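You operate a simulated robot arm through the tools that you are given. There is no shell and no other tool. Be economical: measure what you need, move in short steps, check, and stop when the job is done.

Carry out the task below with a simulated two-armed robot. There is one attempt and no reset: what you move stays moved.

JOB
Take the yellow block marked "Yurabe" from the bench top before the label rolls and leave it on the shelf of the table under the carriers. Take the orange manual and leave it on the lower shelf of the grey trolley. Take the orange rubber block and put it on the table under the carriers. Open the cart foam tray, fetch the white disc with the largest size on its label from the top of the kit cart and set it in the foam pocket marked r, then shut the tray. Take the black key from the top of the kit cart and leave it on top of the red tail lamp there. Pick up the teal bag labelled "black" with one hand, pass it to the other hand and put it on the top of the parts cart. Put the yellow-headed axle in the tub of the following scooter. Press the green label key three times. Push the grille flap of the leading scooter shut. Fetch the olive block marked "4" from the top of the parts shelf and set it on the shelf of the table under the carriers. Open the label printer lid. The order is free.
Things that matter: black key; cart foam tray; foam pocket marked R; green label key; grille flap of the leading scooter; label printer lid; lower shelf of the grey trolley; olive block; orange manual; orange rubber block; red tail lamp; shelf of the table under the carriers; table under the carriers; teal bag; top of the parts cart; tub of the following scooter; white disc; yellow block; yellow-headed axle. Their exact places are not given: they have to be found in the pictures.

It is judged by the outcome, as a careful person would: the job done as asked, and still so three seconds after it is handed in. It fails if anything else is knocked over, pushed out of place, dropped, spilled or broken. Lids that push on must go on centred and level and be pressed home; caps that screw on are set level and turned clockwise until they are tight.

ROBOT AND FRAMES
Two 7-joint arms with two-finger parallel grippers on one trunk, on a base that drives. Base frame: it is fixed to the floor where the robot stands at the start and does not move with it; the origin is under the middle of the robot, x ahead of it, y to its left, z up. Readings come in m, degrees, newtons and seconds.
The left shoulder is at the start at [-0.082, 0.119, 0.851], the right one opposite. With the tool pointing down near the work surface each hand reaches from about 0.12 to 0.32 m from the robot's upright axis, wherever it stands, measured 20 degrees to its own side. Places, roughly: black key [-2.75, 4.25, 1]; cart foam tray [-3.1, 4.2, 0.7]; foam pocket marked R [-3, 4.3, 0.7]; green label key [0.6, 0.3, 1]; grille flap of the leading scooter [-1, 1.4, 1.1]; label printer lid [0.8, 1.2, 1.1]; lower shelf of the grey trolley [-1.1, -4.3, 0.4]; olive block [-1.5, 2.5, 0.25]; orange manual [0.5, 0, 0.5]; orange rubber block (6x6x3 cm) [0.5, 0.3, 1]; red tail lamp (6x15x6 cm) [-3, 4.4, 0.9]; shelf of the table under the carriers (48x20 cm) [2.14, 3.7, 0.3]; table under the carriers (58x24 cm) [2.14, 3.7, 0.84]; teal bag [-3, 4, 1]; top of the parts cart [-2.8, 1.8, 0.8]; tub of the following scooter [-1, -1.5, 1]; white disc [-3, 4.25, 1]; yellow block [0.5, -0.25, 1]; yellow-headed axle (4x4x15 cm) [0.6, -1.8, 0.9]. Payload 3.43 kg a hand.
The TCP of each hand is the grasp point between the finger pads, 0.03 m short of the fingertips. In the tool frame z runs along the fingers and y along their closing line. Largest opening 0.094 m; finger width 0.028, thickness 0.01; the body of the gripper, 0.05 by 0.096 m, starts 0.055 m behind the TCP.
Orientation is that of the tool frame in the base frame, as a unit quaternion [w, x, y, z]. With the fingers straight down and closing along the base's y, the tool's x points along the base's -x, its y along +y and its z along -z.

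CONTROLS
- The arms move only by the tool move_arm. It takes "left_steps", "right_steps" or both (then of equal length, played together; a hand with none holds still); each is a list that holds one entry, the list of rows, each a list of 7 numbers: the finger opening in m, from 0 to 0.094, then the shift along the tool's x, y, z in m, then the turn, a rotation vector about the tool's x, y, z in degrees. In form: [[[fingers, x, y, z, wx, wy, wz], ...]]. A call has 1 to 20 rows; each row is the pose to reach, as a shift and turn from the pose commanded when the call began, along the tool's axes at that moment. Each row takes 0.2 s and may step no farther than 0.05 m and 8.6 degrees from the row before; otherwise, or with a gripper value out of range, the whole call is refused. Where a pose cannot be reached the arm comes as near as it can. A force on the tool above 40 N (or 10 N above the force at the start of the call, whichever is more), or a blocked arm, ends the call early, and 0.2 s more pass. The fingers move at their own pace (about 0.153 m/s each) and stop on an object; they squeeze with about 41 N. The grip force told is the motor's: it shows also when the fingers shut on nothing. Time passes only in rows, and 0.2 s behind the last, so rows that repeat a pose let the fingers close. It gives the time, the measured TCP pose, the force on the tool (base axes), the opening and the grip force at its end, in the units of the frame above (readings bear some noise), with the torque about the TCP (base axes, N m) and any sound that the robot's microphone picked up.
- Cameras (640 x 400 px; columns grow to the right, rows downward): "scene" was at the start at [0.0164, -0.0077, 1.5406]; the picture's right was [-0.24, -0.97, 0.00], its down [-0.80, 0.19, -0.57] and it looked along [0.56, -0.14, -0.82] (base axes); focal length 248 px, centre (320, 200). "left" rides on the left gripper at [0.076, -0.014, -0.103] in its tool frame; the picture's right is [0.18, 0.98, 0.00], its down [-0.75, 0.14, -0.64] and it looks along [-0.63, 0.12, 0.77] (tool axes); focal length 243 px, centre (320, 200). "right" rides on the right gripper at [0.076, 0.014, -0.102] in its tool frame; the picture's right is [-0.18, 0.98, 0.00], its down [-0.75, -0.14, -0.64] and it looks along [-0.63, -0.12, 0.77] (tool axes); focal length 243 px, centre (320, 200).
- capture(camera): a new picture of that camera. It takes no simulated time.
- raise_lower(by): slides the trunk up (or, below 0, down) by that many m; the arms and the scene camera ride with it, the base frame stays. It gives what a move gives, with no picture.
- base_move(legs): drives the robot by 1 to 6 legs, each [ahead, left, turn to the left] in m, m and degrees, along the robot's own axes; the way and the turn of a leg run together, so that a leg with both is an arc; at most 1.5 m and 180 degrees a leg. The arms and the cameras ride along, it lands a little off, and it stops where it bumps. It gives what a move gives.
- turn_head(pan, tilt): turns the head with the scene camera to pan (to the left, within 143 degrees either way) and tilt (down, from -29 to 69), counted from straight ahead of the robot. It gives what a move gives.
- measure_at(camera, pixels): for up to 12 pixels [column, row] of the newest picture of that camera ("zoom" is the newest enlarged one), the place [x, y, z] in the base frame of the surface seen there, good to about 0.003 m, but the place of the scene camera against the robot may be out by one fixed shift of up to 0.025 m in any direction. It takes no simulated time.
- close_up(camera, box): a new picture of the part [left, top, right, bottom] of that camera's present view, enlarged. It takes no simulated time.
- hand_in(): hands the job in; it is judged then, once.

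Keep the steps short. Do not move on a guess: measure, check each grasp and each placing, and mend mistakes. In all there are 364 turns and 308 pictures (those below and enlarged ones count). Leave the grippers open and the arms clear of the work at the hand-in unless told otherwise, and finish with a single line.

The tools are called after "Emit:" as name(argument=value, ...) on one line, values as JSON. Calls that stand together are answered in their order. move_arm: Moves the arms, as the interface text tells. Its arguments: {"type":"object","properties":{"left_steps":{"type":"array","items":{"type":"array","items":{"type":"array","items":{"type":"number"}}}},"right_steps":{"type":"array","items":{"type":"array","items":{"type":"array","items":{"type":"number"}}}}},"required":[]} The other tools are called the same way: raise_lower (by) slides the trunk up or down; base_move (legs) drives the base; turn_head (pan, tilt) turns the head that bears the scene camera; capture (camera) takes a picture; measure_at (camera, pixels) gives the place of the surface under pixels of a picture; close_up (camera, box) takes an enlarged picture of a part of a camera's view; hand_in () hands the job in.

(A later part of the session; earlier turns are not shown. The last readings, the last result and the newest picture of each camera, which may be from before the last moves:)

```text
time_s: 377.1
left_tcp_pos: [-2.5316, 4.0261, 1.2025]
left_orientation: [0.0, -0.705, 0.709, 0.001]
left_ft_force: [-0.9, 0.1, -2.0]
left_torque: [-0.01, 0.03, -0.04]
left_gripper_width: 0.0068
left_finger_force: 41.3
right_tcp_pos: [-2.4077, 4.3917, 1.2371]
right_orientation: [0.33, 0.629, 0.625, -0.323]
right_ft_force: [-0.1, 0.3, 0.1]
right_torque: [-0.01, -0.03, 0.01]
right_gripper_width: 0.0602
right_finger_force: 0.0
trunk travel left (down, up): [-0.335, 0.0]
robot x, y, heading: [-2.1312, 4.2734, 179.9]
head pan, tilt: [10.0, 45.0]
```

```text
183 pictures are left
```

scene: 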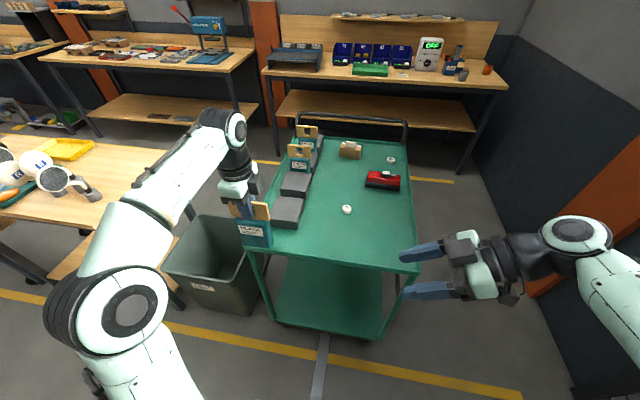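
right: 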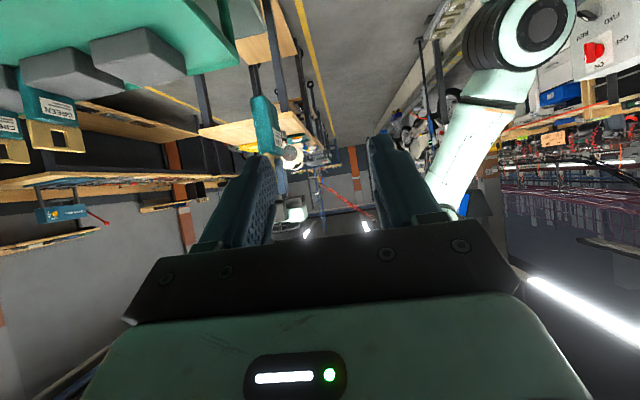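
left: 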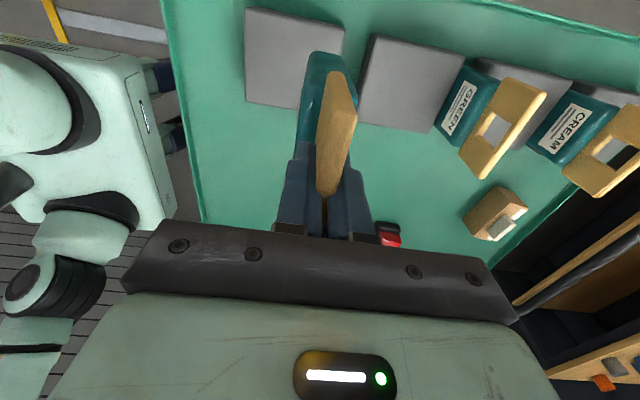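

Both hands are set: the right fingers point left-down at 55°, closing along x. I bring it to 12 cm from the bag's north edge.

Emit:
move_arm(right_steps=[[[0.06, -0.0135, -0.0178, 0.0339, 0, 0, 0], [0.06, -0.027, -0.0356, 0.0677, 0, 0, 0], [0.06, -0.0405, -0.0534, 0.1016, 0, 0, 0], [0.06, -0.0541, -0.0711, 0.1354, 0, 0, 0], [0.06, -0.0676, -0.0889, 0.1693, 0, 0, 0], [0.06, -0.0811, -0.1067, 0.2031, 0, 0, 0], [0.06, -0.0946, -0.1245, 0.237, 0, 0, 0]]])

Emit:
capture(camera="right")

Emit:
close_up(camera="scene", box=[190, 130, 440, 290])

```text
time_s: 378.7
left_tcp_pos: [-2.533, 4.0259, 1.2015]
left_orientation: [0.0, -0.705, 0.709, 0.0]
left_ft_force: [-0.8, 0.7, -2.0]
left_torque: [0.02, -0.02, 0.01]
left_gripper_width: 0.0068
left_finger_force: 40.7
right_tcp_pos: [-2.531, 4.1429, 1.1769]
right_orientation: [0.33, 0.629, 0.626, -0.323]
right_ft_force: [0.4, 0.4, -0.7]
right_torque: [0.02, -0.05, 0.02]
right_gripper_width: 0.0601
right_finger_force: 0.1
trunk travel left (down, up): [-0.335, 0.0]
robot x, y, heading: [-2.1308, 4.2792, 180.0]
head pan, tilt: [10.0, 45.0]
```

```text
182 pictures are left
```

right: 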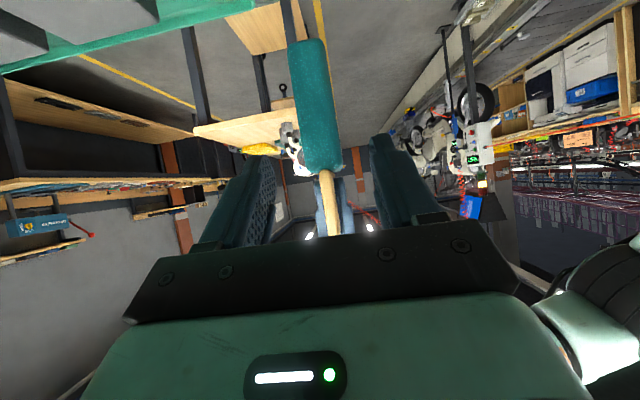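

```text
2.50 times, centred on (315, 210) of scene
```

zoom: 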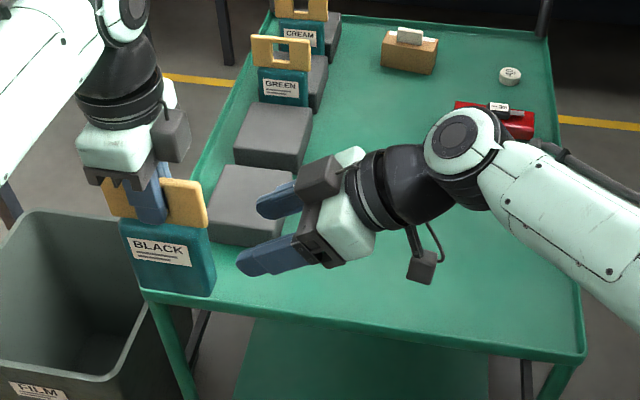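

Bag is centred between the right fingers. I measure its edge and then move in.

Emit:
measure_at(camera="right", pixels=[[318, 60], [320, 100], [322, 150], [326, 190], [298, 100], [338, 100]])

Emit:
move_arm(right_steps=[[[0.06, 0, 0, 0.03, 0, 0, 0], [0.06, 0, 0, 0.06, 0, 0, 0], [0.06, 0, 0, 0.09, 0, 0, 0], [0.06, 0, 0, 0.11, 0, 0, 0]]])

Emit:
close_up(camera="scene", box=[190, 130, 440, 290])

```text
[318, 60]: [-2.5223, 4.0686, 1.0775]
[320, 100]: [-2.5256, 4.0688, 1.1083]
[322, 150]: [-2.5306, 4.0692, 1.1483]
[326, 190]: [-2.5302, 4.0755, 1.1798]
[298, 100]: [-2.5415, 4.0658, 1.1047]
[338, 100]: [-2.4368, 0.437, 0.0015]
```

```text
time_s: 379.7
left_tcp_pos: [-2.5323, 4.0246, 1.2027]
left_orientation: [0.0, -0.706, 0.708, 0.001]
left_ft_force: [-1.1, 0.9, -1.3]
left_torque: [-0.02, -0.01, 0.01]
left_gripper_width: 0.0069
left_finger_force: 40.9
right_tcp_pos: [-2.5288, 4.0523, 1.1115]
right_orientation: [0.33, 0.628, 0.627, -0.321]
right_ft_force: [0.4, 0.1, -0.4]
right_torque: [0.02, -0.01, 0.03]
right_gripper_width: 0.0601
right_finger_force: 0.1
trunk travel left (down, up): [-0.335, 0.0]
robot x, y, heading: [-2.133, 4.2773, 180.1]
head pan, tilt: [10.0, 45.0]
```

```text
2.50 times, centred on (315, 210) of scene
```

zoom: 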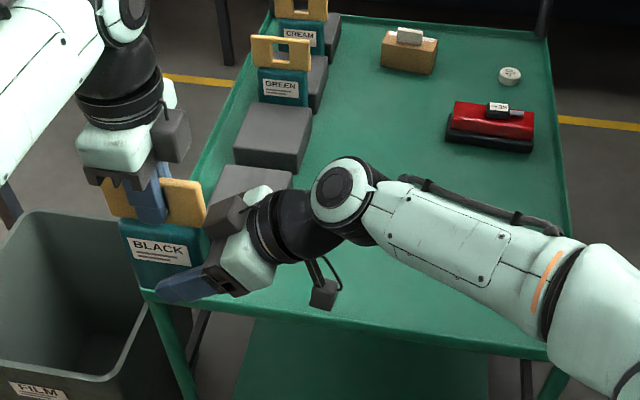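

In place. I close the right hand on the bag body while the left still holds.

Emit:
move_arm(right_steps=[[[0.06, 0, 0.004, 0.012, 0, 0, 0], [0.0, 0, 0.004, 0.012, 0, 0, 0], [0.0, 0, 0.004, 0.012, 0, 0, 0], [0.0, 0, 0.004, 0.012, 0, 0, 0]]])

```text
time_s: 380.7
left_tcp_pos: [-2.5311, 4.0235, 1.2016]
left_orientation: [0.0, -0.707, 0.707, -0.003]
left_ft_force: [14.5, -27.6, -13.6]
left_torque: [-0.43, -0.44, -0.4]
left_gripper_width: 0.007
left_finger_force: 40.9
right_tcp_pos: [-2.5269, 4.0465, 1.1056]
right_orientation: [0.329, 0.631, 0.624, -0.324]
right_ft_force: [-16.1, 27.7, 12.8]
right_torque: [-2.47, -0.98, -0.04]
right_gripper_width: 0.0369
right_finger_force: 40.6
trunk travel left (down, up): [-0.335, 0.0]
robot x, y, heading: [-2.1349, 4.2755, 180.2]
head pan, tilt: [10.0, 45.0]
```

Both hands hold the bag (right opening 37 mm). I open the left hand and lift it away.

Emit:
move_arm(left_steps=[[[0.03, 0, 0, 0, 0, 0, 0], [0.05, 0, 0, 0, 0, 0, 0], [0.05, 0, 0, -0.03, 0, 0, 0], [0.05, 0, 0, -0.07, 0, 0, 0], [0.05, 0, 0, -0.11, 0, 0, 0]]])

Emit:
capture(camera="scene")

Emit:
capture(camera="right")

```text
time_s: 381.9
left_tcp_pos: [-2.5314, 4.0252, 1.2836]
left_orientation: [0.001, -0.706, 0.709, 0.0]
left_ft_force: [0.3, -0.9, 0.7]
left_torque: [-0.02, 0.01, 0.02]
left_gripper_width: 0.0498
left_finger_force: 0.1
left hand out of reach, approached as far as the arm can: row 5
right_tcp_pos: [-2.5245, 4.0449, 1.1046]
right_orientation: [0.33, 0.628, 0.627, -0.321]
right_ft_force: [0.2, -0.1, 0.5]
right_torque: [0.08, 0.02, -0.04]
right_gripper_width: 0.0369
right_finger_force: 41.0
trunk travel left (down, up): [-0.335, 0.0]
robot x, y, heading: [-2.1328, 4.2758, 180.0]
head pan, tilt: [10.0, 45.0]
```

```text
179 pictures are left
```

scene: 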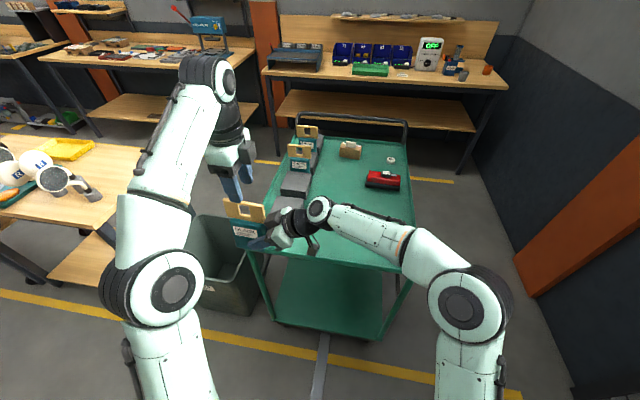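

```text
178 pictures are left
```

right: 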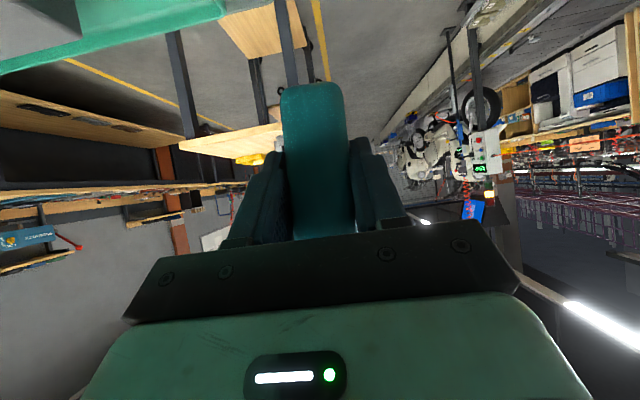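

Handover done: the right hand holds the bag alone. I tuck both hands back.

Emit:
move_arm(left_steps=[[[0.05, 0, -0.03, 0, 0, 0, -8], [0.05, 0, -0.06, 0, 0, 0, -16], [0.05, 0, -0.09, 0, 0, 0, -24], [0.05, 0, -0.12, 0, 0, 0, -32], [0.05, 0, -0.14, 0.01, 0, 0, -40], [0.05, 0, -0.14, 0.02, 0, 0, -48], [0.05, 0, -0.14, 0.02, 0, 0, -56], [0.05, 0, -0.14, 0.02, 0, 0, -64], [0.05, 0, -0.14, 0.02, 0, 0, -72], [0.05, 0, -0.14, 0.02, 0, 0, -80], [0.05, 0, -0.14, 0.02, 0, 0, -88], [0.05, 0, -0.14, 0.02, 0, 0, -90]]], right_steps=[[[0.0, 0, 0.0, 0, 0, 0, 0], [0.0, 0, 0.0, 0, 0, 0, 0], [0.0, 0, 0.0, 0, 0, 0, 0], [0.0, 0, 0.01, -0.02, 0, 0, 0], [0.0, 0, 0.02, -0.04, 0, 0, 0], [0.0, 0, 0.03, -0.06, 0, 0, 0], [0.0, 0, 0.04, -0.08, 0, 0, 0], [0.0, 0, 0.05, -0.1, 0, 0, 0], [0.0, 0, 0.06, -0.12, 0, 0, 0], [0.0, 0, 0.07, -0.13, 0, 0, 0], [0.0, 0, 0.07, -0.13, 0, 0, 0], [0.0, 0, 0.07, -0.13, 0, 0, 0]]])

Emit:
turn_head(pan=70, tilt=30)

Emit:
capture(camera="scene")

```text
time_s: 384.5
left_tcp_pos: [-2.3921, 4.0245, 1.2619]
left_orientation: [-0.001, 1.0, -0.001, 0.0]
left_ft_force: [0.4, 0.4, 0.2]
left_torque: [-0.02, 0.02, -0.03]
left_gripper_width: 0.0499
left_finger_force: 0.1
right_tcp_pos: [-2.4561, 4.1509, 1.1809]
right_orientation: [0.33, 0.629, 0.626, -0.322]
right_ft_force: [-0.4, 0.4, -2.1]
right_torque: [0.06, -0.03, 0.0]
right_gripper_width: 0.0365
right_finger_force: 40.8
trunk travel left (down, up): [-0.335, 0.0]
robot x, y, heading: [-2.1287, 4.2782, 179.9]
head pan, tilt: [10.0, 45.0]
```

```text
time_s: 385.8
left_tcp_pos: [-2.3915, 4.0238, 1.2621]
left_orientation: [-0.001, 1.0, -0.002, 0.0]
left_ft_force: [0.9, 0.5, -1.1]
left_torque: [0.02, -0.01, 0.0]
left_gripper_width: 0.0499
left_finger_force: 0.1
right_tcp_pos: [-2.4563, 4.1499, 1.181]
right_orientation: [0.33, 0.628, 0.626, -0.322]
right_ft_force: [-0.5, 0.2, -1.8]
right_torque: [0.07, 0.0, -0.02]
right_gripper_width: 0.0365
right_finger_force: 41.1
trunk travel left (down, up): [-0.335, 0.0]
robot x, y, heading: [-2.1306, 4.2723, 179.7]
head pan, tilt: [70.0, 30.0]
```

```text
177 pictures are left
```

scene: 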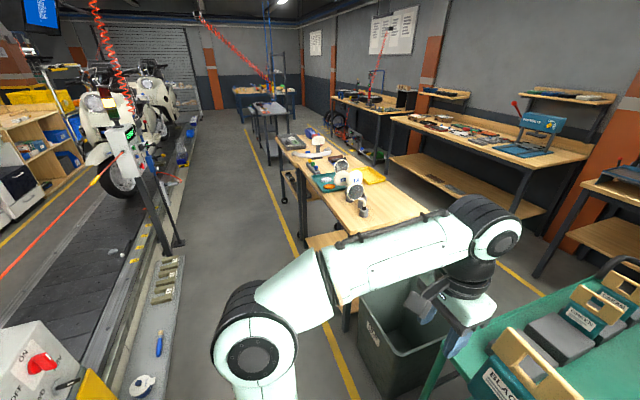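

The corridor is clear. I drive south along x −2.05 to the parts cart.

Emit:
base_move(legs=[[-0.09, 0, 0], [0, 1.4, 0], [0, 0.95, 0]])

Emit:
turn_head(pan=0, tilt=40)

Emit:
capture(camera="scene")

```text
time_s: 407.3
left_tcp_pos: [-2.3191, 1.6704, 1.262]
left_orientation: [-0.001, 1.0, -0.012, 0.0]
left_ft_force: [-0.1, 0.3, 0.1]
left_torque: [-0.06, -0.06, -0.02]
left_gripper_width: 0.0498
left_finger_force: 0.0
right_tcp_pos: [-2.3802, 1.7968, 1.18]
right_orientation: [0.327, 0.634, 0.621, -0.324]
right_ft_force: [0.3, -0.6, -1.8]
right_torque: [0.03, 0.01, 0.0]
right_gripper_width: 0.0365
right_finger_force: 40.8
trunk travel left (down, up): [-0.335, 0.0]
robot x, y, heading: [-2.0576, 1.9173, 178.7]
head pan, tilt: [70.0, 30.0]
```

```text
time_s: 408.7
left_tcp_pos: [-2.319, 1.6704, 1.2612]
left_orientation: [-0.001, 1.0, -0.011, 0.0]
left_ft_force: [0.8, 0.8, -0.6]
left_torque: [0.01, 0.03, -0.02]
left_gripper_width: 0.0501
left_finger_force: 0.0
right_tcp_pos: [-2.3809, 1.7973, 1.1796]
right_orientation: [0.327, 0.635, 0.62, -0.325]
right_ft_force: [0.5, 0.6, -1.7]
right_torque: [0.07, 0.0, -0.01]
right_gripper_width: 0.0368
right_finger_force: 40.9
trunk travel left (down, up): [-0.335, 0.0]
robot x, y, heading: [-2.0564, 1.9143, 178.8]
head pan, tilt: [0.0, 40.0]
```

```text
176 pictures are left
```

scene: 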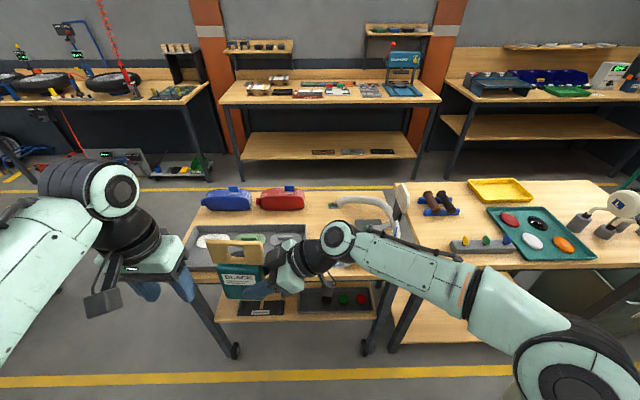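

I see the parts cart with blue and red items and a grey tray. I zoom to find free room on its top.

Emit:
close_up(camera="scene", box=[170, 170, 420, 340])

Emit:
measure_at(camera="scene", pixels=[[195, 265], [205, 195], [390, 195], [330, 225], [300, 215], [235, 215], [340, 245], [360, 225], [340, 195], [250, 268], [320, 200], [345, 270]])

```text
2.35 times, centred on (295, 255) of scene
```

zoom: 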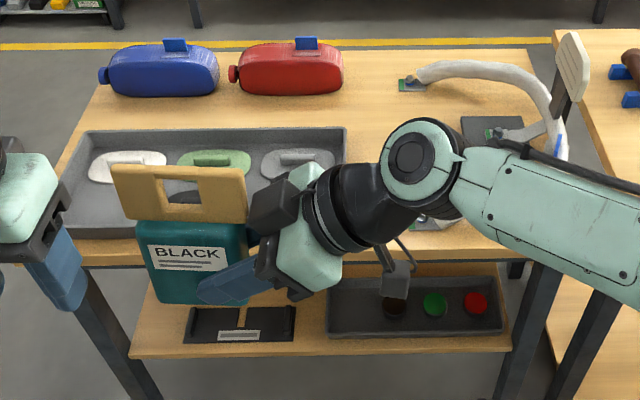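

```text
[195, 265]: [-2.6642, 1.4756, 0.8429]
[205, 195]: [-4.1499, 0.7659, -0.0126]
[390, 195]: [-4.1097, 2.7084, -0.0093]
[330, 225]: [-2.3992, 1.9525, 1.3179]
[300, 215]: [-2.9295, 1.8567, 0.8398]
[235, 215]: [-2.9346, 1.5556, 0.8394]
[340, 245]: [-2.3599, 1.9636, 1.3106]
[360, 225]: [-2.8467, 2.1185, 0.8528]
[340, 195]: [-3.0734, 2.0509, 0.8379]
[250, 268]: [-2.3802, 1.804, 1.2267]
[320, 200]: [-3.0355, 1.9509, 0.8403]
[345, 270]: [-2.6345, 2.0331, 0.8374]
```

The arm hides the middle. I swing the right hand with the bag to the right to see the top.

Emit:
move_arm(right_steps=[[[0.0, 0.0286, 0, -0.041, 0, 0, 0], [0.0, 0.0572, 0, -0.082, 0, 0, 0], [0.0, 0.0858, 0, -0.123, 0, 0, 0], [0.0, 0.1144, 0, -0.164, 0, 0, 0], [0.0, 0.143, 0, -0.205, 0, 0, 0]]])

Emit:
capture(camera="scene")

Emit:
close_up(camera="scene", box=[170, 170, 420, 340])

```text
time_s: 409.9
left_tcp_pos: [-2.3194, 1.6702, 1.2618]
left_orientation: [0.0, 1.0, -0.012, 0.0]
left_ft_force: [0.2, -0.2, -0.3]
left_torque: [0.04, 0.0, 0.0]
left_gripper_width: 0.0497
left_finger_force: 0.1
right_tcp_pos: [-2.3762, 2.0488, 1.1815]
right_orientation: [0.327, 0.634, 0.621, -0.325]
right_ft_force: [-0.6, 0.0, -1.6]
right_torque: [0.06, 0.0, 0.02]
right_gripper_width: 0.0368
right_finger_force: 40.5
trunk travel left (down, up): [-0.335, 0.0]
robot x, y, heading: [-2.0532, 1.9165, 178.9]
head pan, tilt: [0.0, 40.0]
```

```text
174 pictures are left
```

scene: 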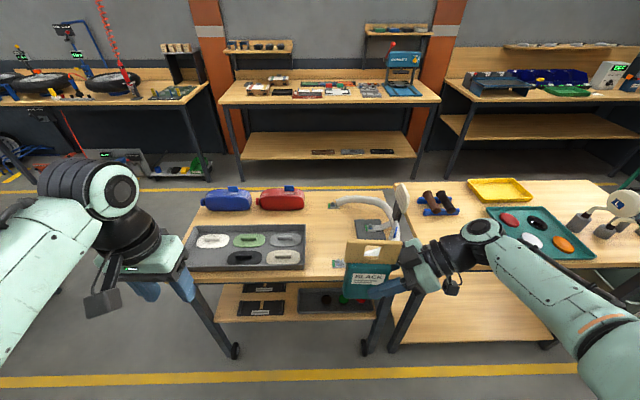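

```text
2.35 times, centred on (295, 255) of scene
```

zoom: 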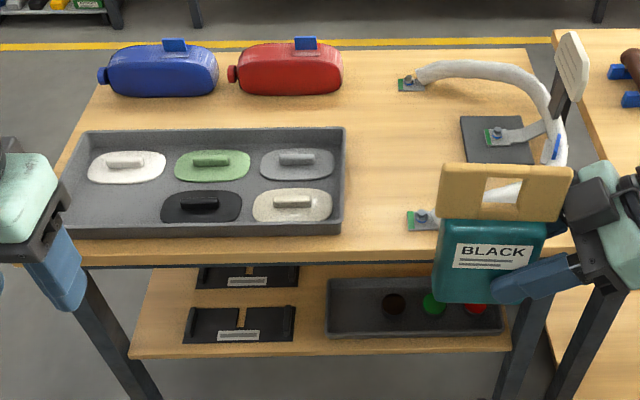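

The free patch lies between the grey tray and the dark pad. I measure it, and the bag's tilt.

Emit:
measure_at(camera="zoom", pixels=[[350, 110], [450, 110], [355, 230], [455, 150], [400, 160], [415, 222], [412, 85], [346, 150], [450, 230], [525, 230], [450, 295], [520, 295]])

```text
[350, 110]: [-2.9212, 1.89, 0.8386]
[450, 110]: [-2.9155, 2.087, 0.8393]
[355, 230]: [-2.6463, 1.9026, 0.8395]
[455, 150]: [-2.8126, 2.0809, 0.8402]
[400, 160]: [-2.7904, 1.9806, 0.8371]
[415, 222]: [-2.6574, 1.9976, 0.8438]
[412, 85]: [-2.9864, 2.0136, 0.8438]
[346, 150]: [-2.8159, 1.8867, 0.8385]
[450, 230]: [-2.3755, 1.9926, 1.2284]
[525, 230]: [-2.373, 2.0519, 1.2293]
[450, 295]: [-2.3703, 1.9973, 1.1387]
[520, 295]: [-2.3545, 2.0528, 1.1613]
```

The patch spans y 1.88–2.07, x −2.68…−2.95, table z 0.849. I check the lever and pipe heights on the right, where my wrist would come.

Emit:
measure_at(camera="zoom", pixels=[[572, 50], [560, 95], [550, 110], [520, 75], [450, 68], [510, 135], [590, 60]])

```text
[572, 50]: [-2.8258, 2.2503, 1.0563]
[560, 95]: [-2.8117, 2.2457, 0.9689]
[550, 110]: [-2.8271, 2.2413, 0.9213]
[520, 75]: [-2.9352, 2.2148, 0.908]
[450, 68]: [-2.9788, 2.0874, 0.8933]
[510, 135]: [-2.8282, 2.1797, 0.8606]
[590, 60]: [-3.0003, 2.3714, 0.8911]
```

The lever at y 2.25 needs clearance, so I place nearer: bag at x −2.73, y 1.945. I drive ahead 0.30 m and move over the spot.

Emit:
base_move(legs=[[0.3, 0, 1]])

Emit:
move_arm(right_steps=[[[0.0, -0.0162, -0.018, 0.0229, 0, 0, 0], [0.0, -0.0325, -0.036, 0.0459, 0, 0, 0], [0.0, -0.0487, -0.054, 0.0688, 0, 0, 0]]])

Emit:
capture(camera="scene")

```text
time_s: 412.0
left_tcp_pos: [-2.613, 1.6686, 1.2629]
left_orientation: [-0.001, 1.0, -0.003, 0.0]
left_ft_force: [-0.8, 0.1, 1.0]
left_torque: [0.02, 0.0, 0.0]
left_gripper_width: 0.0503
left_finger_force: 0.1
right_tcp_pos: [-2.677, 2.046, 1.181]
right_orientation: [0.329, 0.63, 0.625, -0.323]
right_ft_force: [-0.9, 1.5, -2.8]
right_torque: [0.04, 0.0, -0.02]
right_gripper_width: 0.0366
right_finger_force: 41.3
trunk travel left (down, up): [-0.335, 0.0]
robot x, y, heading: [-2.355, 1.9219, 179.9]
head pan, tilt: [0.0, 40.0]
```

```text
time_s: 412.8
left_tcp_pos: [-2.6138, 1.6679, 1.2633]
left_orientation: [-0.001, 1.0, -0.003, -0.001]
left_ft_force: [0.9, -0.7, -0.8]
left_torque: [0.03, 0.0, -0.02]
left_gripper_width: 0.0498
left_finger_force: 0.0
right_tcp_pos: [-2.7329, 1.9603, 1.1813]
right_orientation: [0.33, 0.629, 0.626, -0.322]
right_ft_force: [-0.5, 0.1, -1.8]
right_torque: [0.07, 0.03, 0.02]
right_gripper_width: 0.0365
right_finger_force: 40.7
trunk travel left (down, up): [-0.335, 0.0]
robot x, y, heading: [-2.3531, 1.9193, 179.5]
head pan, tilt: [0.0, 40.0]
```

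```text
172 pictures are left
```

scene: 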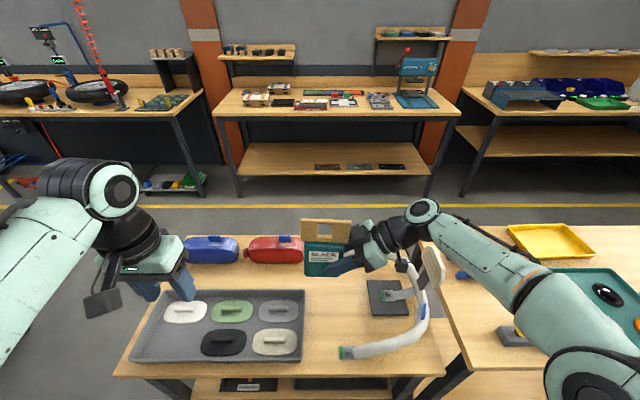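

The white pipe curves on the right. I measure it and the place below the bag.

Emit:
measure_at(camera="scene", pixels=[[345, 352], [380, 345], [420, 315], [300, 330], [305, 295], [330, 300], [335, 330], [370, 300], [400, 295], [310, 350], [340, 280], [433, 270]])

Emit:
close_up(camera="scene", box=[240, 220, 460, 380])

```text
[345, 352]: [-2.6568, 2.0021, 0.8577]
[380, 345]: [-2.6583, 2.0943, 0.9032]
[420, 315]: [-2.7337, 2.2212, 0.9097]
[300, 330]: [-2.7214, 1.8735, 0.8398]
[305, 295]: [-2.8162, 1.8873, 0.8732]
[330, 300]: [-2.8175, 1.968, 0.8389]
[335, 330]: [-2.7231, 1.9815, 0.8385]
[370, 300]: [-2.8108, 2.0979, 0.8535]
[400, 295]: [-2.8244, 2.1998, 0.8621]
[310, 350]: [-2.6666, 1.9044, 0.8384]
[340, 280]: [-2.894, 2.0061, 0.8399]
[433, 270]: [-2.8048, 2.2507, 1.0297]
```

```text
2.50 times, centred on (350, 300) of scene
```

zoom: 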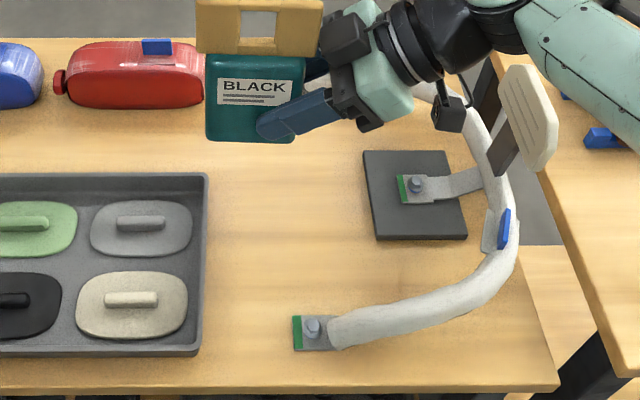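

The slot between pipe and lever pad (x≈−2.74) is free. I lower the bag there to about 1.5 cm above the top.

Emit:
move_arm(right_steps=[[[0.0, 0.0307, -0.009, 0.0214, 0, 0, 0], [0.0, 0.0613, -0.009, 0.0428, 0, 0, 0], [0.0, 0.092, -0.009, 0.0642, 0, 0, 0], [0.0, 0.1226, -0.009, 0.0857, 0, 0, 0], [0.0, 0.1533, -0.009, 0.1071, 0, 0, 0], [0.0, 0.1839, -0.009, 0.1285, 0, 0, 0], [0.0, 0.2105, -0.009, 0.147, 0, 0, 0]]])

Emit:
close_up(camera="scene", box=[240, 220, 460, 380])

```text
time_s: 414.4
left_tcp_pos: [-2.614, 1.6703, 1.2626]
left_orientation: [0.0, 1.0, -0.004, 0.0]
left_ft_force: [-0.3, -0.1, 1.0]
left_torque: [0.01, -0.01, 0.02]
left_gripper_width: 0.0501
left_finger_force: 0.0
right_tcp_pos: [-2.7381, 1.9621, 0.9243]
right_orientation: [0.33, 0.629, 0.626, -0.322]
right_ft_force: [-0.5, 1.2, -1.8]
right_torque: [0.08, 0.0, 0.0]
right_gripper_width: 0.0361
right_finger_force: 41.6
trunk travel left (down, up): [-0.335, 0.0]
robot x, y, heading: [-2.3557, 1.9213, 179.6]
head pan, tilt: [0.0, 40.0]
```

```text
2.50 times, centred on (350, 300) of scene
```

zoom: 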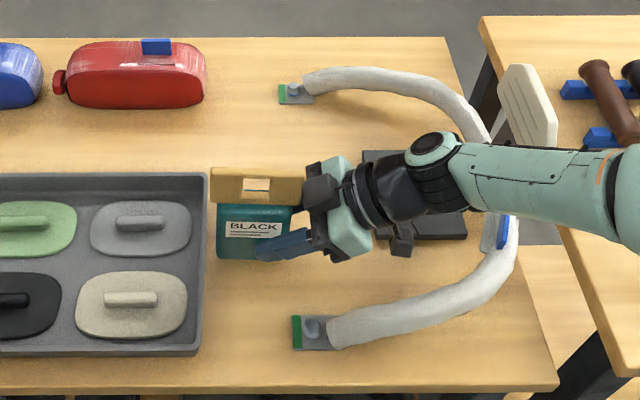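

I lower in small steps until the bag touches.

Emit:
move_arm(right_steps=[[[0.0, 0.0049, 0, 0.0034, 0, 0, 0], [0.0, 0.0098, 0, 0.0069, 0, 0, 0], [0.0, 0.0123, 0, 0.0086, 0, 0, 0]]])

Emit:
measure_at(camera="zoom", pixels=[[250, 250], [235, 245], [260, 265], [220, 190], [240, 215]])

```text
time_s: 415.2
left_tcp_pos: [-2.6143, 1.6702, 1.262]
left_orientation: [-0.001, 1.0, -0.003, -0.001]
left_ft_force: [0.1, -0.5, -0.3]
left_torque: [-0.01, -0.01, 0.01]
left_gripper_width: 0.0503
left_finger_force: 0.1
right_tcp_pos: [-2.7384, 1.962, 0.9098]
right_orientation: [0.329, 0.629, 0.626, -0.323]
right_ft_force: [-0.5, 0.9, -2.4]
right_torque: [0.03, -0.02, 0.0]
right_gripper_width: 0.0369
right_finger_force: 41.4
trunk travel left (down, up): [-0.335, 0.0]
robot x, y, heading: [-2.3524, 1.9195, 179.6]
head pan, tilt: [0.0, 40.0]
```

```text
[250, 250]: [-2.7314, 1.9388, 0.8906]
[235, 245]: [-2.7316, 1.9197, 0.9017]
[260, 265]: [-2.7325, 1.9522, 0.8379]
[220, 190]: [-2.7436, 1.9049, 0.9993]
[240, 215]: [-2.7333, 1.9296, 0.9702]
```

Emit:
move_arm(right_steps=[[[0.0, 0.0025, 0, 0.0017, 0, 0, 0], [0.0, 0.0049, 0, 0.0034, 0, 0, 0], [0.0, 0.0066, 0, 0.0046, 0, 0, 0]]])

Emit:
close_up(camera="scene", box=[290, 270, 400, 350])

```text
time_s: 416.0
left_tcp_pos: [-2.6129, 1.6697, 1.2634]
left_orientation: [0.0, 1.0, -0.004, -0.002]
left_ft_force: [-0.6, 0.0, 0.1]
left_torque: [-0.01, 0.02, 0.0]
left_gripper_width: 0.05
left_finger_force: 0.1
right_tcp_pos: [-2.736, 1.9607, 0.9054]
right_orientation: [0.33, 0.627, 0.627, -0.324]
right_ft_force: [1.5, -0.3, 33.5]
right_torque: [0.57, -0.05, -0.02]
right_gripper_width: 0.0372
right_finger_force: 41.1
trunk travel left (down, up): [-0.335, 0.0]
robot x, y, heading: [-2.3517, 1.9236, 179.7]
head pan, tilt: [0.0, 40.0]
```

```text
5.00 times, centred on (345, 310) of scene
```

zoom: 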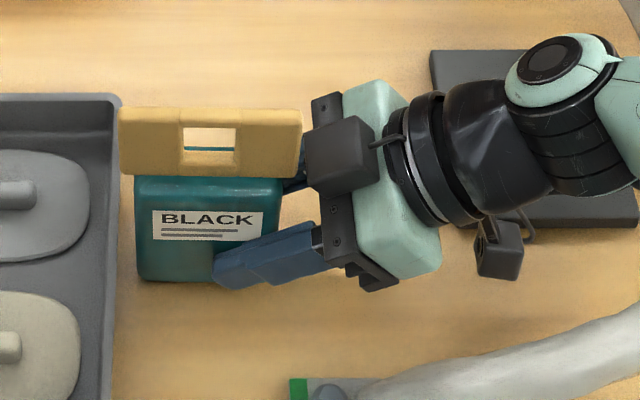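

It touches (33 N). I ease up 3 mm, open slightly, then withdraw along the tool axis.

Emit:
move_arm(right_steps=[[[0.0, -0.0028, 0, -0.002, 0, 0, 0], [0.045, -0.0028, 0, -0.002, 0, 0, 0], [0.06, -0.0028, 0, -0.002, 0, 0, 0], [0.06, -0.0028, 0, -0.002, 0, 0, 0]]])

Emit:
close_up(camera="scene", box=[290, 270, 400, 350])

```text
time_s: 417.0
left_tcp_pos: [-2.614, 1.669, 1.2625]
left_orientation: [-0.001, 1.0, -0.003, 0.0]
left_ft_force: [0.8, -0.5, 0.1]
left_torque: [-0.02, -0.01, 0.03]
left_gripper_width: 0.0501
left_finger_force: 0.1
right_tcp_pos: [-2.737, 1.9628, 0.9047]
right_orientation: [0.329, 0.63, 0.625, -0.322]
right_ft_force: [0.5, -0.6, 0.1]
right_torque: [0.02, 0.0, 0.0]
right_gripper_width: 0.06
right_finger_force: 0.0
trunk travel left (down, up): [-0.335, 0.0]
robot x, y, heading: [-2.3505, 1.9257, 179.7]
head pan, tilt: [0.0, 40.0]
```

```text
5.00 times, centred on (345, 310) of scene
```

zoom: 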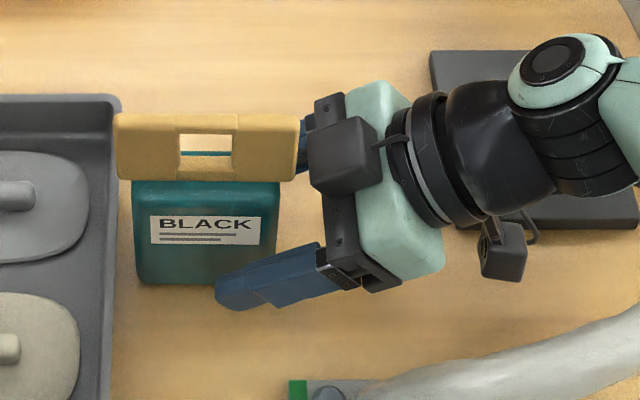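

The bag stands alone. I withdraw 7 cm along the axis, then go straight up.

Emit:
move_arm(right_steps=[[[0.06, 0, 0, -0.02, 0, 0, 0], [0.06, 0, 0, -0.04, 0, 0, 0], [0.06, 0, 0, -0.065, 0, 0, 0], [0.06, -0.033, 0, -0.088, 0, 0, 0], [0.06, -0.066, 0, -0.111, 0, 0, 0], [0.06, -0.098, 0, -0.134, 0, 0, 0], [0.06, -0.131, 0, -0.157, 0, 0, 0], [0.06, -0.164, 0, -0.18, 0, 0, 0]]])

Emit:
capture(camera="scene")

```text
time_s: 418.8
left_tcp_pos: [-2.6131, 1.6697, 1.262]
left_orientation: [0.0, 1.0, -0.004, -0.001]
left_ft_force: [-1.1, -0.1, -0.6]
left_torque: [0.03, 0.01, 0.01]
left_gripper_width: 0.0501
left_finger_force: 0.0
right_tcp_pos: [-2.7398, 2.0148, 1.1432]
right_orientation: [0.331, 0.629, 0.626, -0.322]
right_ft_force: [0.8, 0.0, 0.2]
right_torque: [-0.02, 0.0, -0.03]
right_gripper_width: 0.06
right_finger_force: 0.1
trunk travel left (down, up): [-0.335, 0.0]
robot x, y, heading: [-2.3497, 1.9229, 179.8]
head pan, tilt: [0.0, 40.0]
```

```text
167 pictures are left
```

scene: 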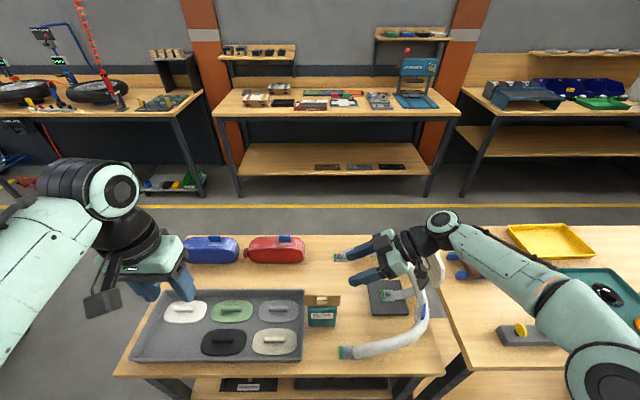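

The bag stands on the parts cart top. I straighten the right hand, back away and turn east towards the parts shelf and leading scooter.

Emit:
base_move(legs=[[-0.32, 0, 0]])

Emit:
move_arm(right_steps=[[[0.06, 0, 0, 0, 0, 8, 0], [0.06, 0, 0, 0, 0, 16, 0], [0.06, 0, 0, 0, 0, 24, 0], [0.06, 0, 0, 0, 0, 32, 0], [0.06, 0, 0, 0, 0, 40, 0], [0.06, 0, 0, 0, 0, 48, 0], [0.06, 0, 0, 0, 0, 55, 0]]])

Emit:
move_arm(right_steps=[[[0.06, 0, 0.01, 0, 0, 0, 8], [0.06, 0, 0.02, 0, 0, 0, 16], [0.06, 0, 0.03, 0, 0, 0, 24], [0.06, 0, 0.04, 0, 0, 0, 32], [0.06, 0, 0.05, 0, 0, 0, 40], [0.06, 0, 0.06, 0, 0, 0, 48], [0.06, 0, 0.07, 0, 0, 0, 56], [0.06, 0, 0.08, 0, 0, 0, 64], [0.06, 0, 0.08, 0, 0, 0, 72], [0.06, 0, 0.08, 0, 0, 0, 80], [0.06, 0, 0.08, 0, 0, 0, 88], [0.06, 0, 0.08, 0, 0, 0, 90]]])

Emit:
base_move(legs=[[0, 0, -90], [0, 0, -90]])

Emit:
turn_head(pan=0, tilt=20)

Emit:
capture(camera="scene")

```text
time_s: 420.9
left_tcp_pos: [-2.2987, 1.6675, 1.2622]
left_orientation: [-0.001, 1.0, -0.004, -0.001]
left_ft_force: [-0.1, -0.1, 0.3]
left_torque: [0.0, 0.01, -0.01]
left_gripper_width: 0.0499
left_finger_force: 0.0
right_tcp_pos: [-2.4237, 2.0144, 1.1428]
right_orientation: [0.329, 0.63, 0.625, -0.323]
right_ft_force: [-0.2, -0.6, 0.4]
right_torque: [0.02, 0.0, 0.01]
right_gripper_width: 0.06
right_finger_force: 0.0
trunk travel left (down, up): [-0.335, 0.0]
robot x, y, heading: [-2.0375, 1.9212, 179.7]
head pan, tilt: [0.0, 40.0]
```

```text
time_s: 422.5
left_tcp_pos: [-2.2965, 1.6691, 1.2616]
left_orientation: [-0.001, 1.0, -0.005, 0.0]
left_ft_force: [0.8, 0.2, -0.3]
left_torque: [-0.01, -0.01, -0.02]
left_gripper_width: 0.0498
left_finger_force: 0.1
right_tcp_pos: [-2.423, 2.0143, 1.1422]
right_orientation: [0.003, 0.708, 0.706, 0.007]
right_ft_force: [0.3, 0.7, -0.6]
right_torque: [0.0, -0.03, 0.02]
right_gripper_width: 0.0598
right_finger_force: 0.0
trunk travel left (down, up): [-0.335, 0.0]
robot x, y, heading: [-2.0333, 1.9201, 179.5]
head pan, tilt: [0.0, 40.0]
```

```text
time_s: 425.1
left_tcp_pos: [-2.2977, 1.6689, 1.2624]
left_orientation: [-0.001, 1.0, -0.005, 0.0]
left_ft_force: [0.1, 0.0, -0.2]
left_torque: [0.0, 0.01, -0.01]
left_gripper_width: 0.0502
left_finger_force: 0.1
right_tcp_pos: [-2.344, 2.0131, 1.1434]
right_orientation: [-0.001, 1.0, -0.001, 0.006]
right_ft_force: [0.1, -0.6, 0.2]
right_torque: [0.0, -0.01, -0.04]
right_gripper_width: 0.0601
right_finger_force: 0.1
trunk travel left (down, up): [-0.335, 0.0]
robot x, y, heading: [-2.036, 1.9198, 179.7]
head pan, tilt: [0.0, 40.0]
```

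```text
time_s: 433.2
left_tcp_pos: [-1.7751, 2.1733, 1.2622]
left_orientation: [0.0, 0.001, 1.0, 0.0]
left_ft_force: [-0.3, 0.0, -0.1]
left_torque: [0.01, -0.01, -0.03]
left_gripper_width: 0.05
left_finger_force: 0.0
right_tcp_pos: [-1.7277, 1.8268, 1.1434]
right_orientation: [-0.006, -0.002, 1.0, -0.001]
right_ft_force: [-0.1, 1.1, 0.9]
right_torque: [-0.02, 0.02, 0.01]
right_gripper_width: 0.0599
right_finger_force: 0.1
trunk travel left (down, up): [-0.335, 0.0]
robot x, y, heading: [-2.0374, 1.9219, -0.2]
head pan, tilt: [0.0, 40.0]
```

```text
time_s: 434.0
left_tcp_pos: [-1.7754, 2.1726, 1.2613]
left_orientation: [0.0, 0.001, 1.0, -0.001]
left_ft_force: [0.2, 0.3, -0.4]
left_torque: [0.0, -0.02, 0.01]
left_gripper_width: 0.0498
left_finger_force: 0.1
right_tcp_pos: [-1.728, 1.8273, 1.1436]
right_orientation: [-0.006, -0.003, 1.0, -0.001]
right_ft_force: [0.1, -0.1, 0.4]
right_torque: [-0.02, 0.0, 0.01]
right_gripper_width: 0.0601
right_finger_force: 0.1
trunk travel left (down, up): [-0.335, 0.0]
robot x, y, heading: [-2.0354, 1.9218, -0.0]
head pan, tilt: [0.0, 20.0]
```

```text
166 pictures are left
```

scene: 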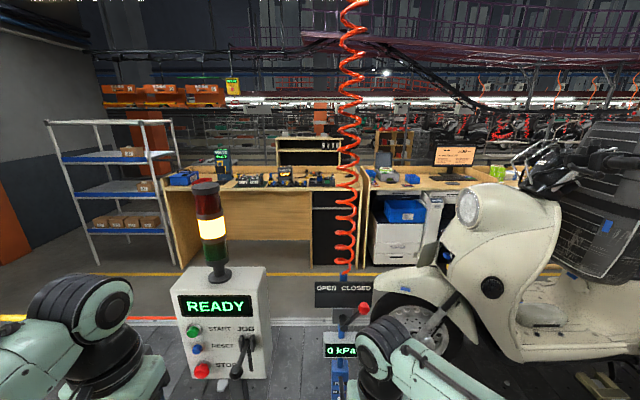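

I look at the leading scooter's front for the grille flap.

Emit:
turn_head(pan=-25, tilt=15)

Emit:
capture(camera="scene")

Emit:
close_up(camera="scene", box=[180, 100, 480, 300])

```text
time_s: 434.9
left_tcp_pos: [-1.7753, 2.1737, 1.2621]
left_orientation: [0.0, 0.001, 1.0, -0.002]
left_ft_force: [0.2, -0.1, 0.3]
left_torque: [0.05, 0.02, -0.02]
left_gripper_width: 0.0501
left_finger_force: 0.1
right_tcp_pos: [-1.7273, 1.8285, 1.1425]
right_orientation: [-0.006, -0.003, 1.0, -0.001]
right_ft_force: [0.4, 0.3, 0.2]
right_torque: [-0.02, 0.0, -0.01]
right_gripper_width: 0.0602
right_finger_force: 0.0
trunk travel left (down, up): [-0.335, 0.0]
robot x, y, heading: [-2.0339, 1.9191, 0.2]
head pan, tilt: [-25.0, 15.0]
```

```text
165 pictures are left
```

scene: 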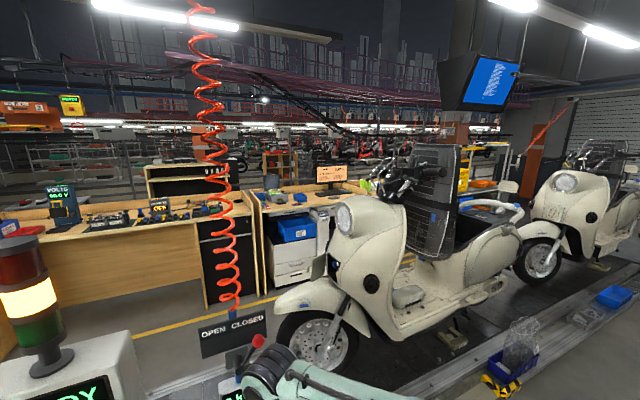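

```text
2.00 times, centred on (330, 200) of scene
```

zoom: 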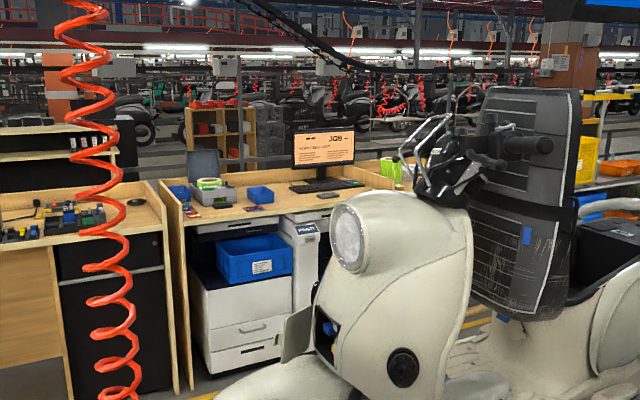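

The grille flap stands open on the scooter's front at zoom (297,335). I measure it.

Emit:
measure_at(camera="zoom", pixels=[[297, 335], [284, 345], [312, 312], [310, 350], [325, 330], [335, 345], [345, 280], [360, 330], [290, 360], [300, 390], [385, 330], [405, 365]])

Emit:
close_up(camera="scene", box=[290, 180, 410, 320])

```text
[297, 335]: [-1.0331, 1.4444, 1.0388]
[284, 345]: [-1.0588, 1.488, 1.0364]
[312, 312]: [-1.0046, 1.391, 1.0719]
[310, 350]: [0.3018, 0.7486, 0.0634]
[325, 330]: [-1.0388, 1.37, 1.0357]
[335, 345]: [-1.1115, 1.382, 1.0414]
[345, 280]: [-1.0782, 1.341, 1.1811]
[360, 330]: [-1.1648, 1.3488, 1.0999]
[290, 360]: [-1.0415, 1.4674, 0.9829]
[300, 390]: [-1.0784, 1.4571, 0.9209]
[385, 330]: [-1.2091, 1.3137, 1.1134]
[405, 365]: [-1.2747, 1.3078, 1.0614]
```

```text
2.86 times, centred on (350, 250) of scene
```

zoom: 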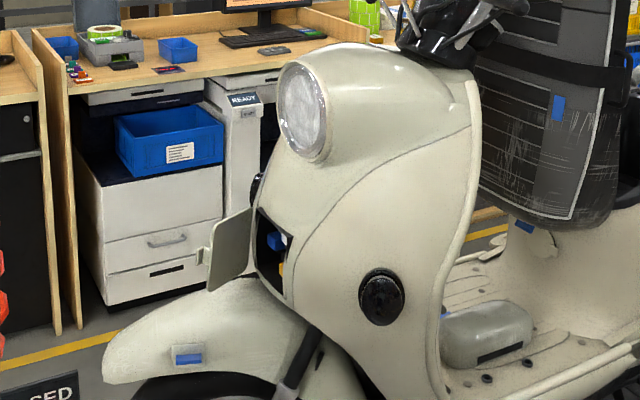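

The flap is hinged on the east side; it is best pushed from the bench side later. Now the olive block: I measure the console and posts ahead and look at the parts shelf.

Emit:
turn_head(pan=35, tilt=50)

Emit:
capture(camera="scene")

```text
time_s: 436.2
left_tcp_pos: [-1.7757, 2.1717, 1.2622]
left_orientation: [0.0, 0.001, 1.0, -0.001]
left_ft_force: [0.7, 0.6, 0.3]
left_torque: [0.03, 0.04, 0.0]
left_gripper_width: 0.0502
left_finger_force: 0.0
right_tcp_pos: [-1.7266, 1.8271, 1.1427]
right_orientation: [-0.005, -0.003, 1.0, -0.001]
right_ft_force: [0.0, -0.2, -0.2]
right_torque: [0.02, -0.03, 0.04]
right_gripper_width: 0.0601
right_finger_force: 0.1
trunk travel left (down, up): [-0.335, 0.0]
robot x, y, heading: [-2.0373, 1.9172, 0.0]
head pan, tilt: [35.0, 50.0]
```

```text
162 pictures are left
```

scene: 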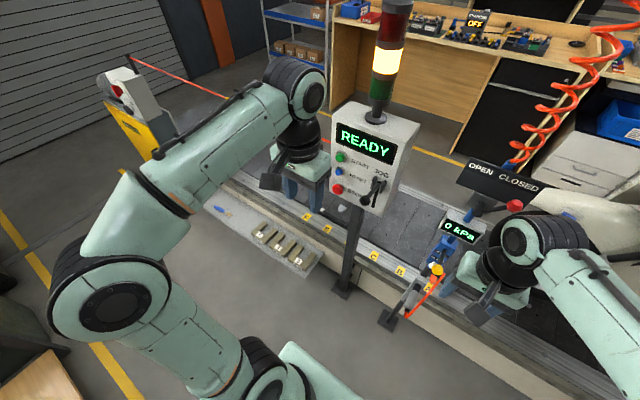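

Emit:
measure_at(camera="scene", pixels=[[345, 140], [400, 130], [375, 115], [345, 290], [392, 315], [262, 232], [280, 244], [297, 257], [310, 270], [225, 210], [150, 150], [270, 262]])

Emit:
close_up(camera="scene", box=[200, 190, 340, 290])

```text
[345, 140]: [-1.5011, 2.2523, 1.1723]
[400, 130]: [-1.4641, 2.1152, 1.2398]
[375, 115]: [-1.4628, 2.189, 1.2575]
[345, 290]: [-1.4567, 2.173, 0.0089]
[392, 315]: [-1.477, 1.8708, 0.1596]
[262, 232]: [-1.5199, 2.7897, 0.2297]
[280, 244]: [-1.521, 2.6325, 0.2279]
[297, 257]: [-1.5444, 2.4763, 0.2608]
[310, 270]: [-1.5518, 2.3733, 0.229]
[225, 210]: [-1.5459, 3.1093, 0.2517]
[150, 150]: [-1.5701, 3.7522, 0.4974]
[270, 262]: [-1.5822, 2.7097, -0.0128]
```

```text
4.00 times, centred on (270, 240) of scene
```

zoom: 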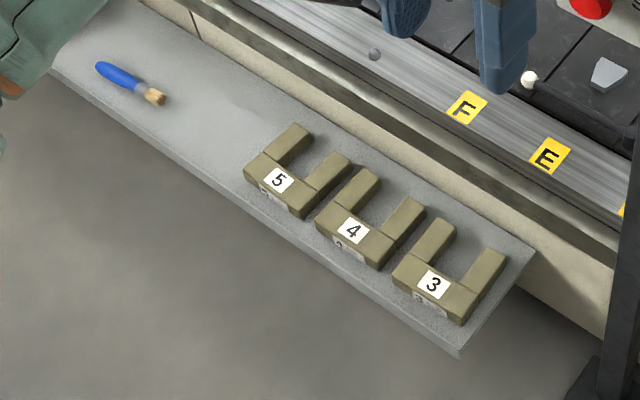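

The "4" block is the middle U-shaped one. I drive north 0.68 m and closer, then lower the trunk.

Emit:
base_move(legs=[[0, 0.72, 0], [0.16, 0, 0]])

Emit:
raise_lower(by=-0.3)

Emit:
move_arm(right_steps=[[[0.09, 0, 0.01, 0.04, 0, 0, 0], [0.09, 0, 0.02, 0.08, 0, 0, 0], [0.09, 0, 0.03, 0.12, 0, 0, 0], [0.09, 0, 0.04, 0.16, 0, 0, 0], [0.09, 0, 0.05, 0.2, 0, 0, 0], [0.09, 0, 0.05, 0.24, 0, 0, 0], [0.09, 0, 0.05, 0.28, 0, 0, 0], [0.09, 0, 0.05, 0.32, 0, 0, 0]]])

Emit:
capture(camera="right")

```text
time_s: 443.9
left_tcp_pos: [-1.6209, 2.8954, 1.2605]
left_orientation: [0.0, -0.003, 1.0, -0.001]
left_ft_force: [-0.2, 0.3, 1.1]
left_torque: [0.05, 0.02, -0.02]
left_gripper_width: 0.0501
left_finger_force: 0.1
right_tcp_pos: [-1.573, 2.5499, 1.1425]
right_orientation: [-0.006, -0.005, 1.0, 0.0]
right_ft_force: [0.1, -0.2, 0.5]
right_torque: [0.0, 0.03, -0.02]
right_gripper_width: 0.0601
right_finger_force: 0.1
trunk travel left (down, up): [-0.335, 0.0]
robot x, y, heading: [-1.8805, 2.6383, 0.3]
head pan, tilt: [35.0, 50.0]
```

```text
time_s: 446.9
left_tcp_pos: [-1.6207, 2.8956, 0.962]
left_orientation: [0.001, -0.001, 1.0, -0.001]
left_ft_force: [-0.3, -0.2, 0.3]
left_torque: [0.01, 0.02, -0.01]
left_gripper_width: 0.05
left_finger_force: 0.0
right_tcp_pos: [-1.5705, 2.5488, 0.8424]
right_orientation: [-0.004, -0.004, 1.0, 0.0]
right_ft_force: [0.7, -0.1, -0.2]
right_torque: [0.0, 0.01, -0.01]
right_gripper_width: 0.0599
right_finger_force: 0.1
trunk travel left (down, up): [-0.035, 0.3]
robot x, y, heading: [-1.8776, 2.6364, 0.2]
head pan, tilt: [35.0, 50.0]
```

```text
time_s: 448.7
left_tcp_pos: [-1.6203, 2.8954, 0.9623]
left_orientation: [0.001, -0.001, 1.0, -0.001]
left_ft_force: [-0.8, -0.2, 0.9]
left_torque: [0.0, 0.04, 0.02]
left_gripper_width: 0.05
left_finger_force: 0.2
right_tcp_pos: [-1.5746, 2.5985, 0.521]
right_orientation: [-0.005, -0.005, 1.0, -0.001]
right_ft_force: [0.1, 1.0, 0.2]
right_torque: [-0.02, -0.01, -0.02]
right_gripper_width: 0.09
right_finger_force: 0.0
trunk travel left (down, up): [-0.035, 0.3]
robot x, y, heading: [-1.879, 2.642, 0.2]
head pan, tilt: [35.0, 50.0]
```

```text
160 pictures are left
```

right: 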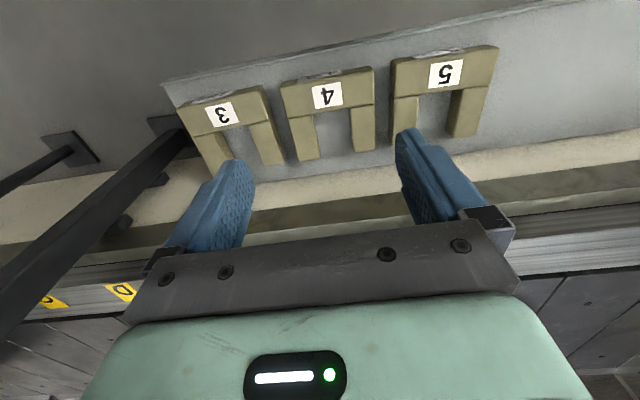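

I measure the "4" block.

Emit:
measure_at(camera="right", pixels=[[286, 85], [372, 70], [288, 112], [374, 98], [328, 95], [302, 158], [366, 145], [320, 155], [352, 150], [335, 140], [262, 90], [392, 75]])

```text
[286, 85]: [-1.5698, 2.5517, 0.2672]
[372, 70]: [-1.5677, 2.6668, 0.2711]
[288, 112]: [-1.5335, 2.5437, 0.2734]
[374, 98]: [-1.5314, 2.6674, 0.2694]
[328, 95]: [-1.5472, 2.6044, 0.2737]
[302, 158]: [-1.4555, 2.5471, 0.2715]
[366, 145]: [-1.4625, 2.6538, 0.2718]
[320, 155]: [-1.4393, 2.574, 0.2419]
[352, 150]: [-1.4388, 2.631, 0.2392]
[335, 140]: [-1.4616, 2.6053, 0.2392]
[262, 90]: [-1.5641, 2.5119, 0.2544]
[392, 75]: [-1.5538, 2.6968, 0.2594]
```

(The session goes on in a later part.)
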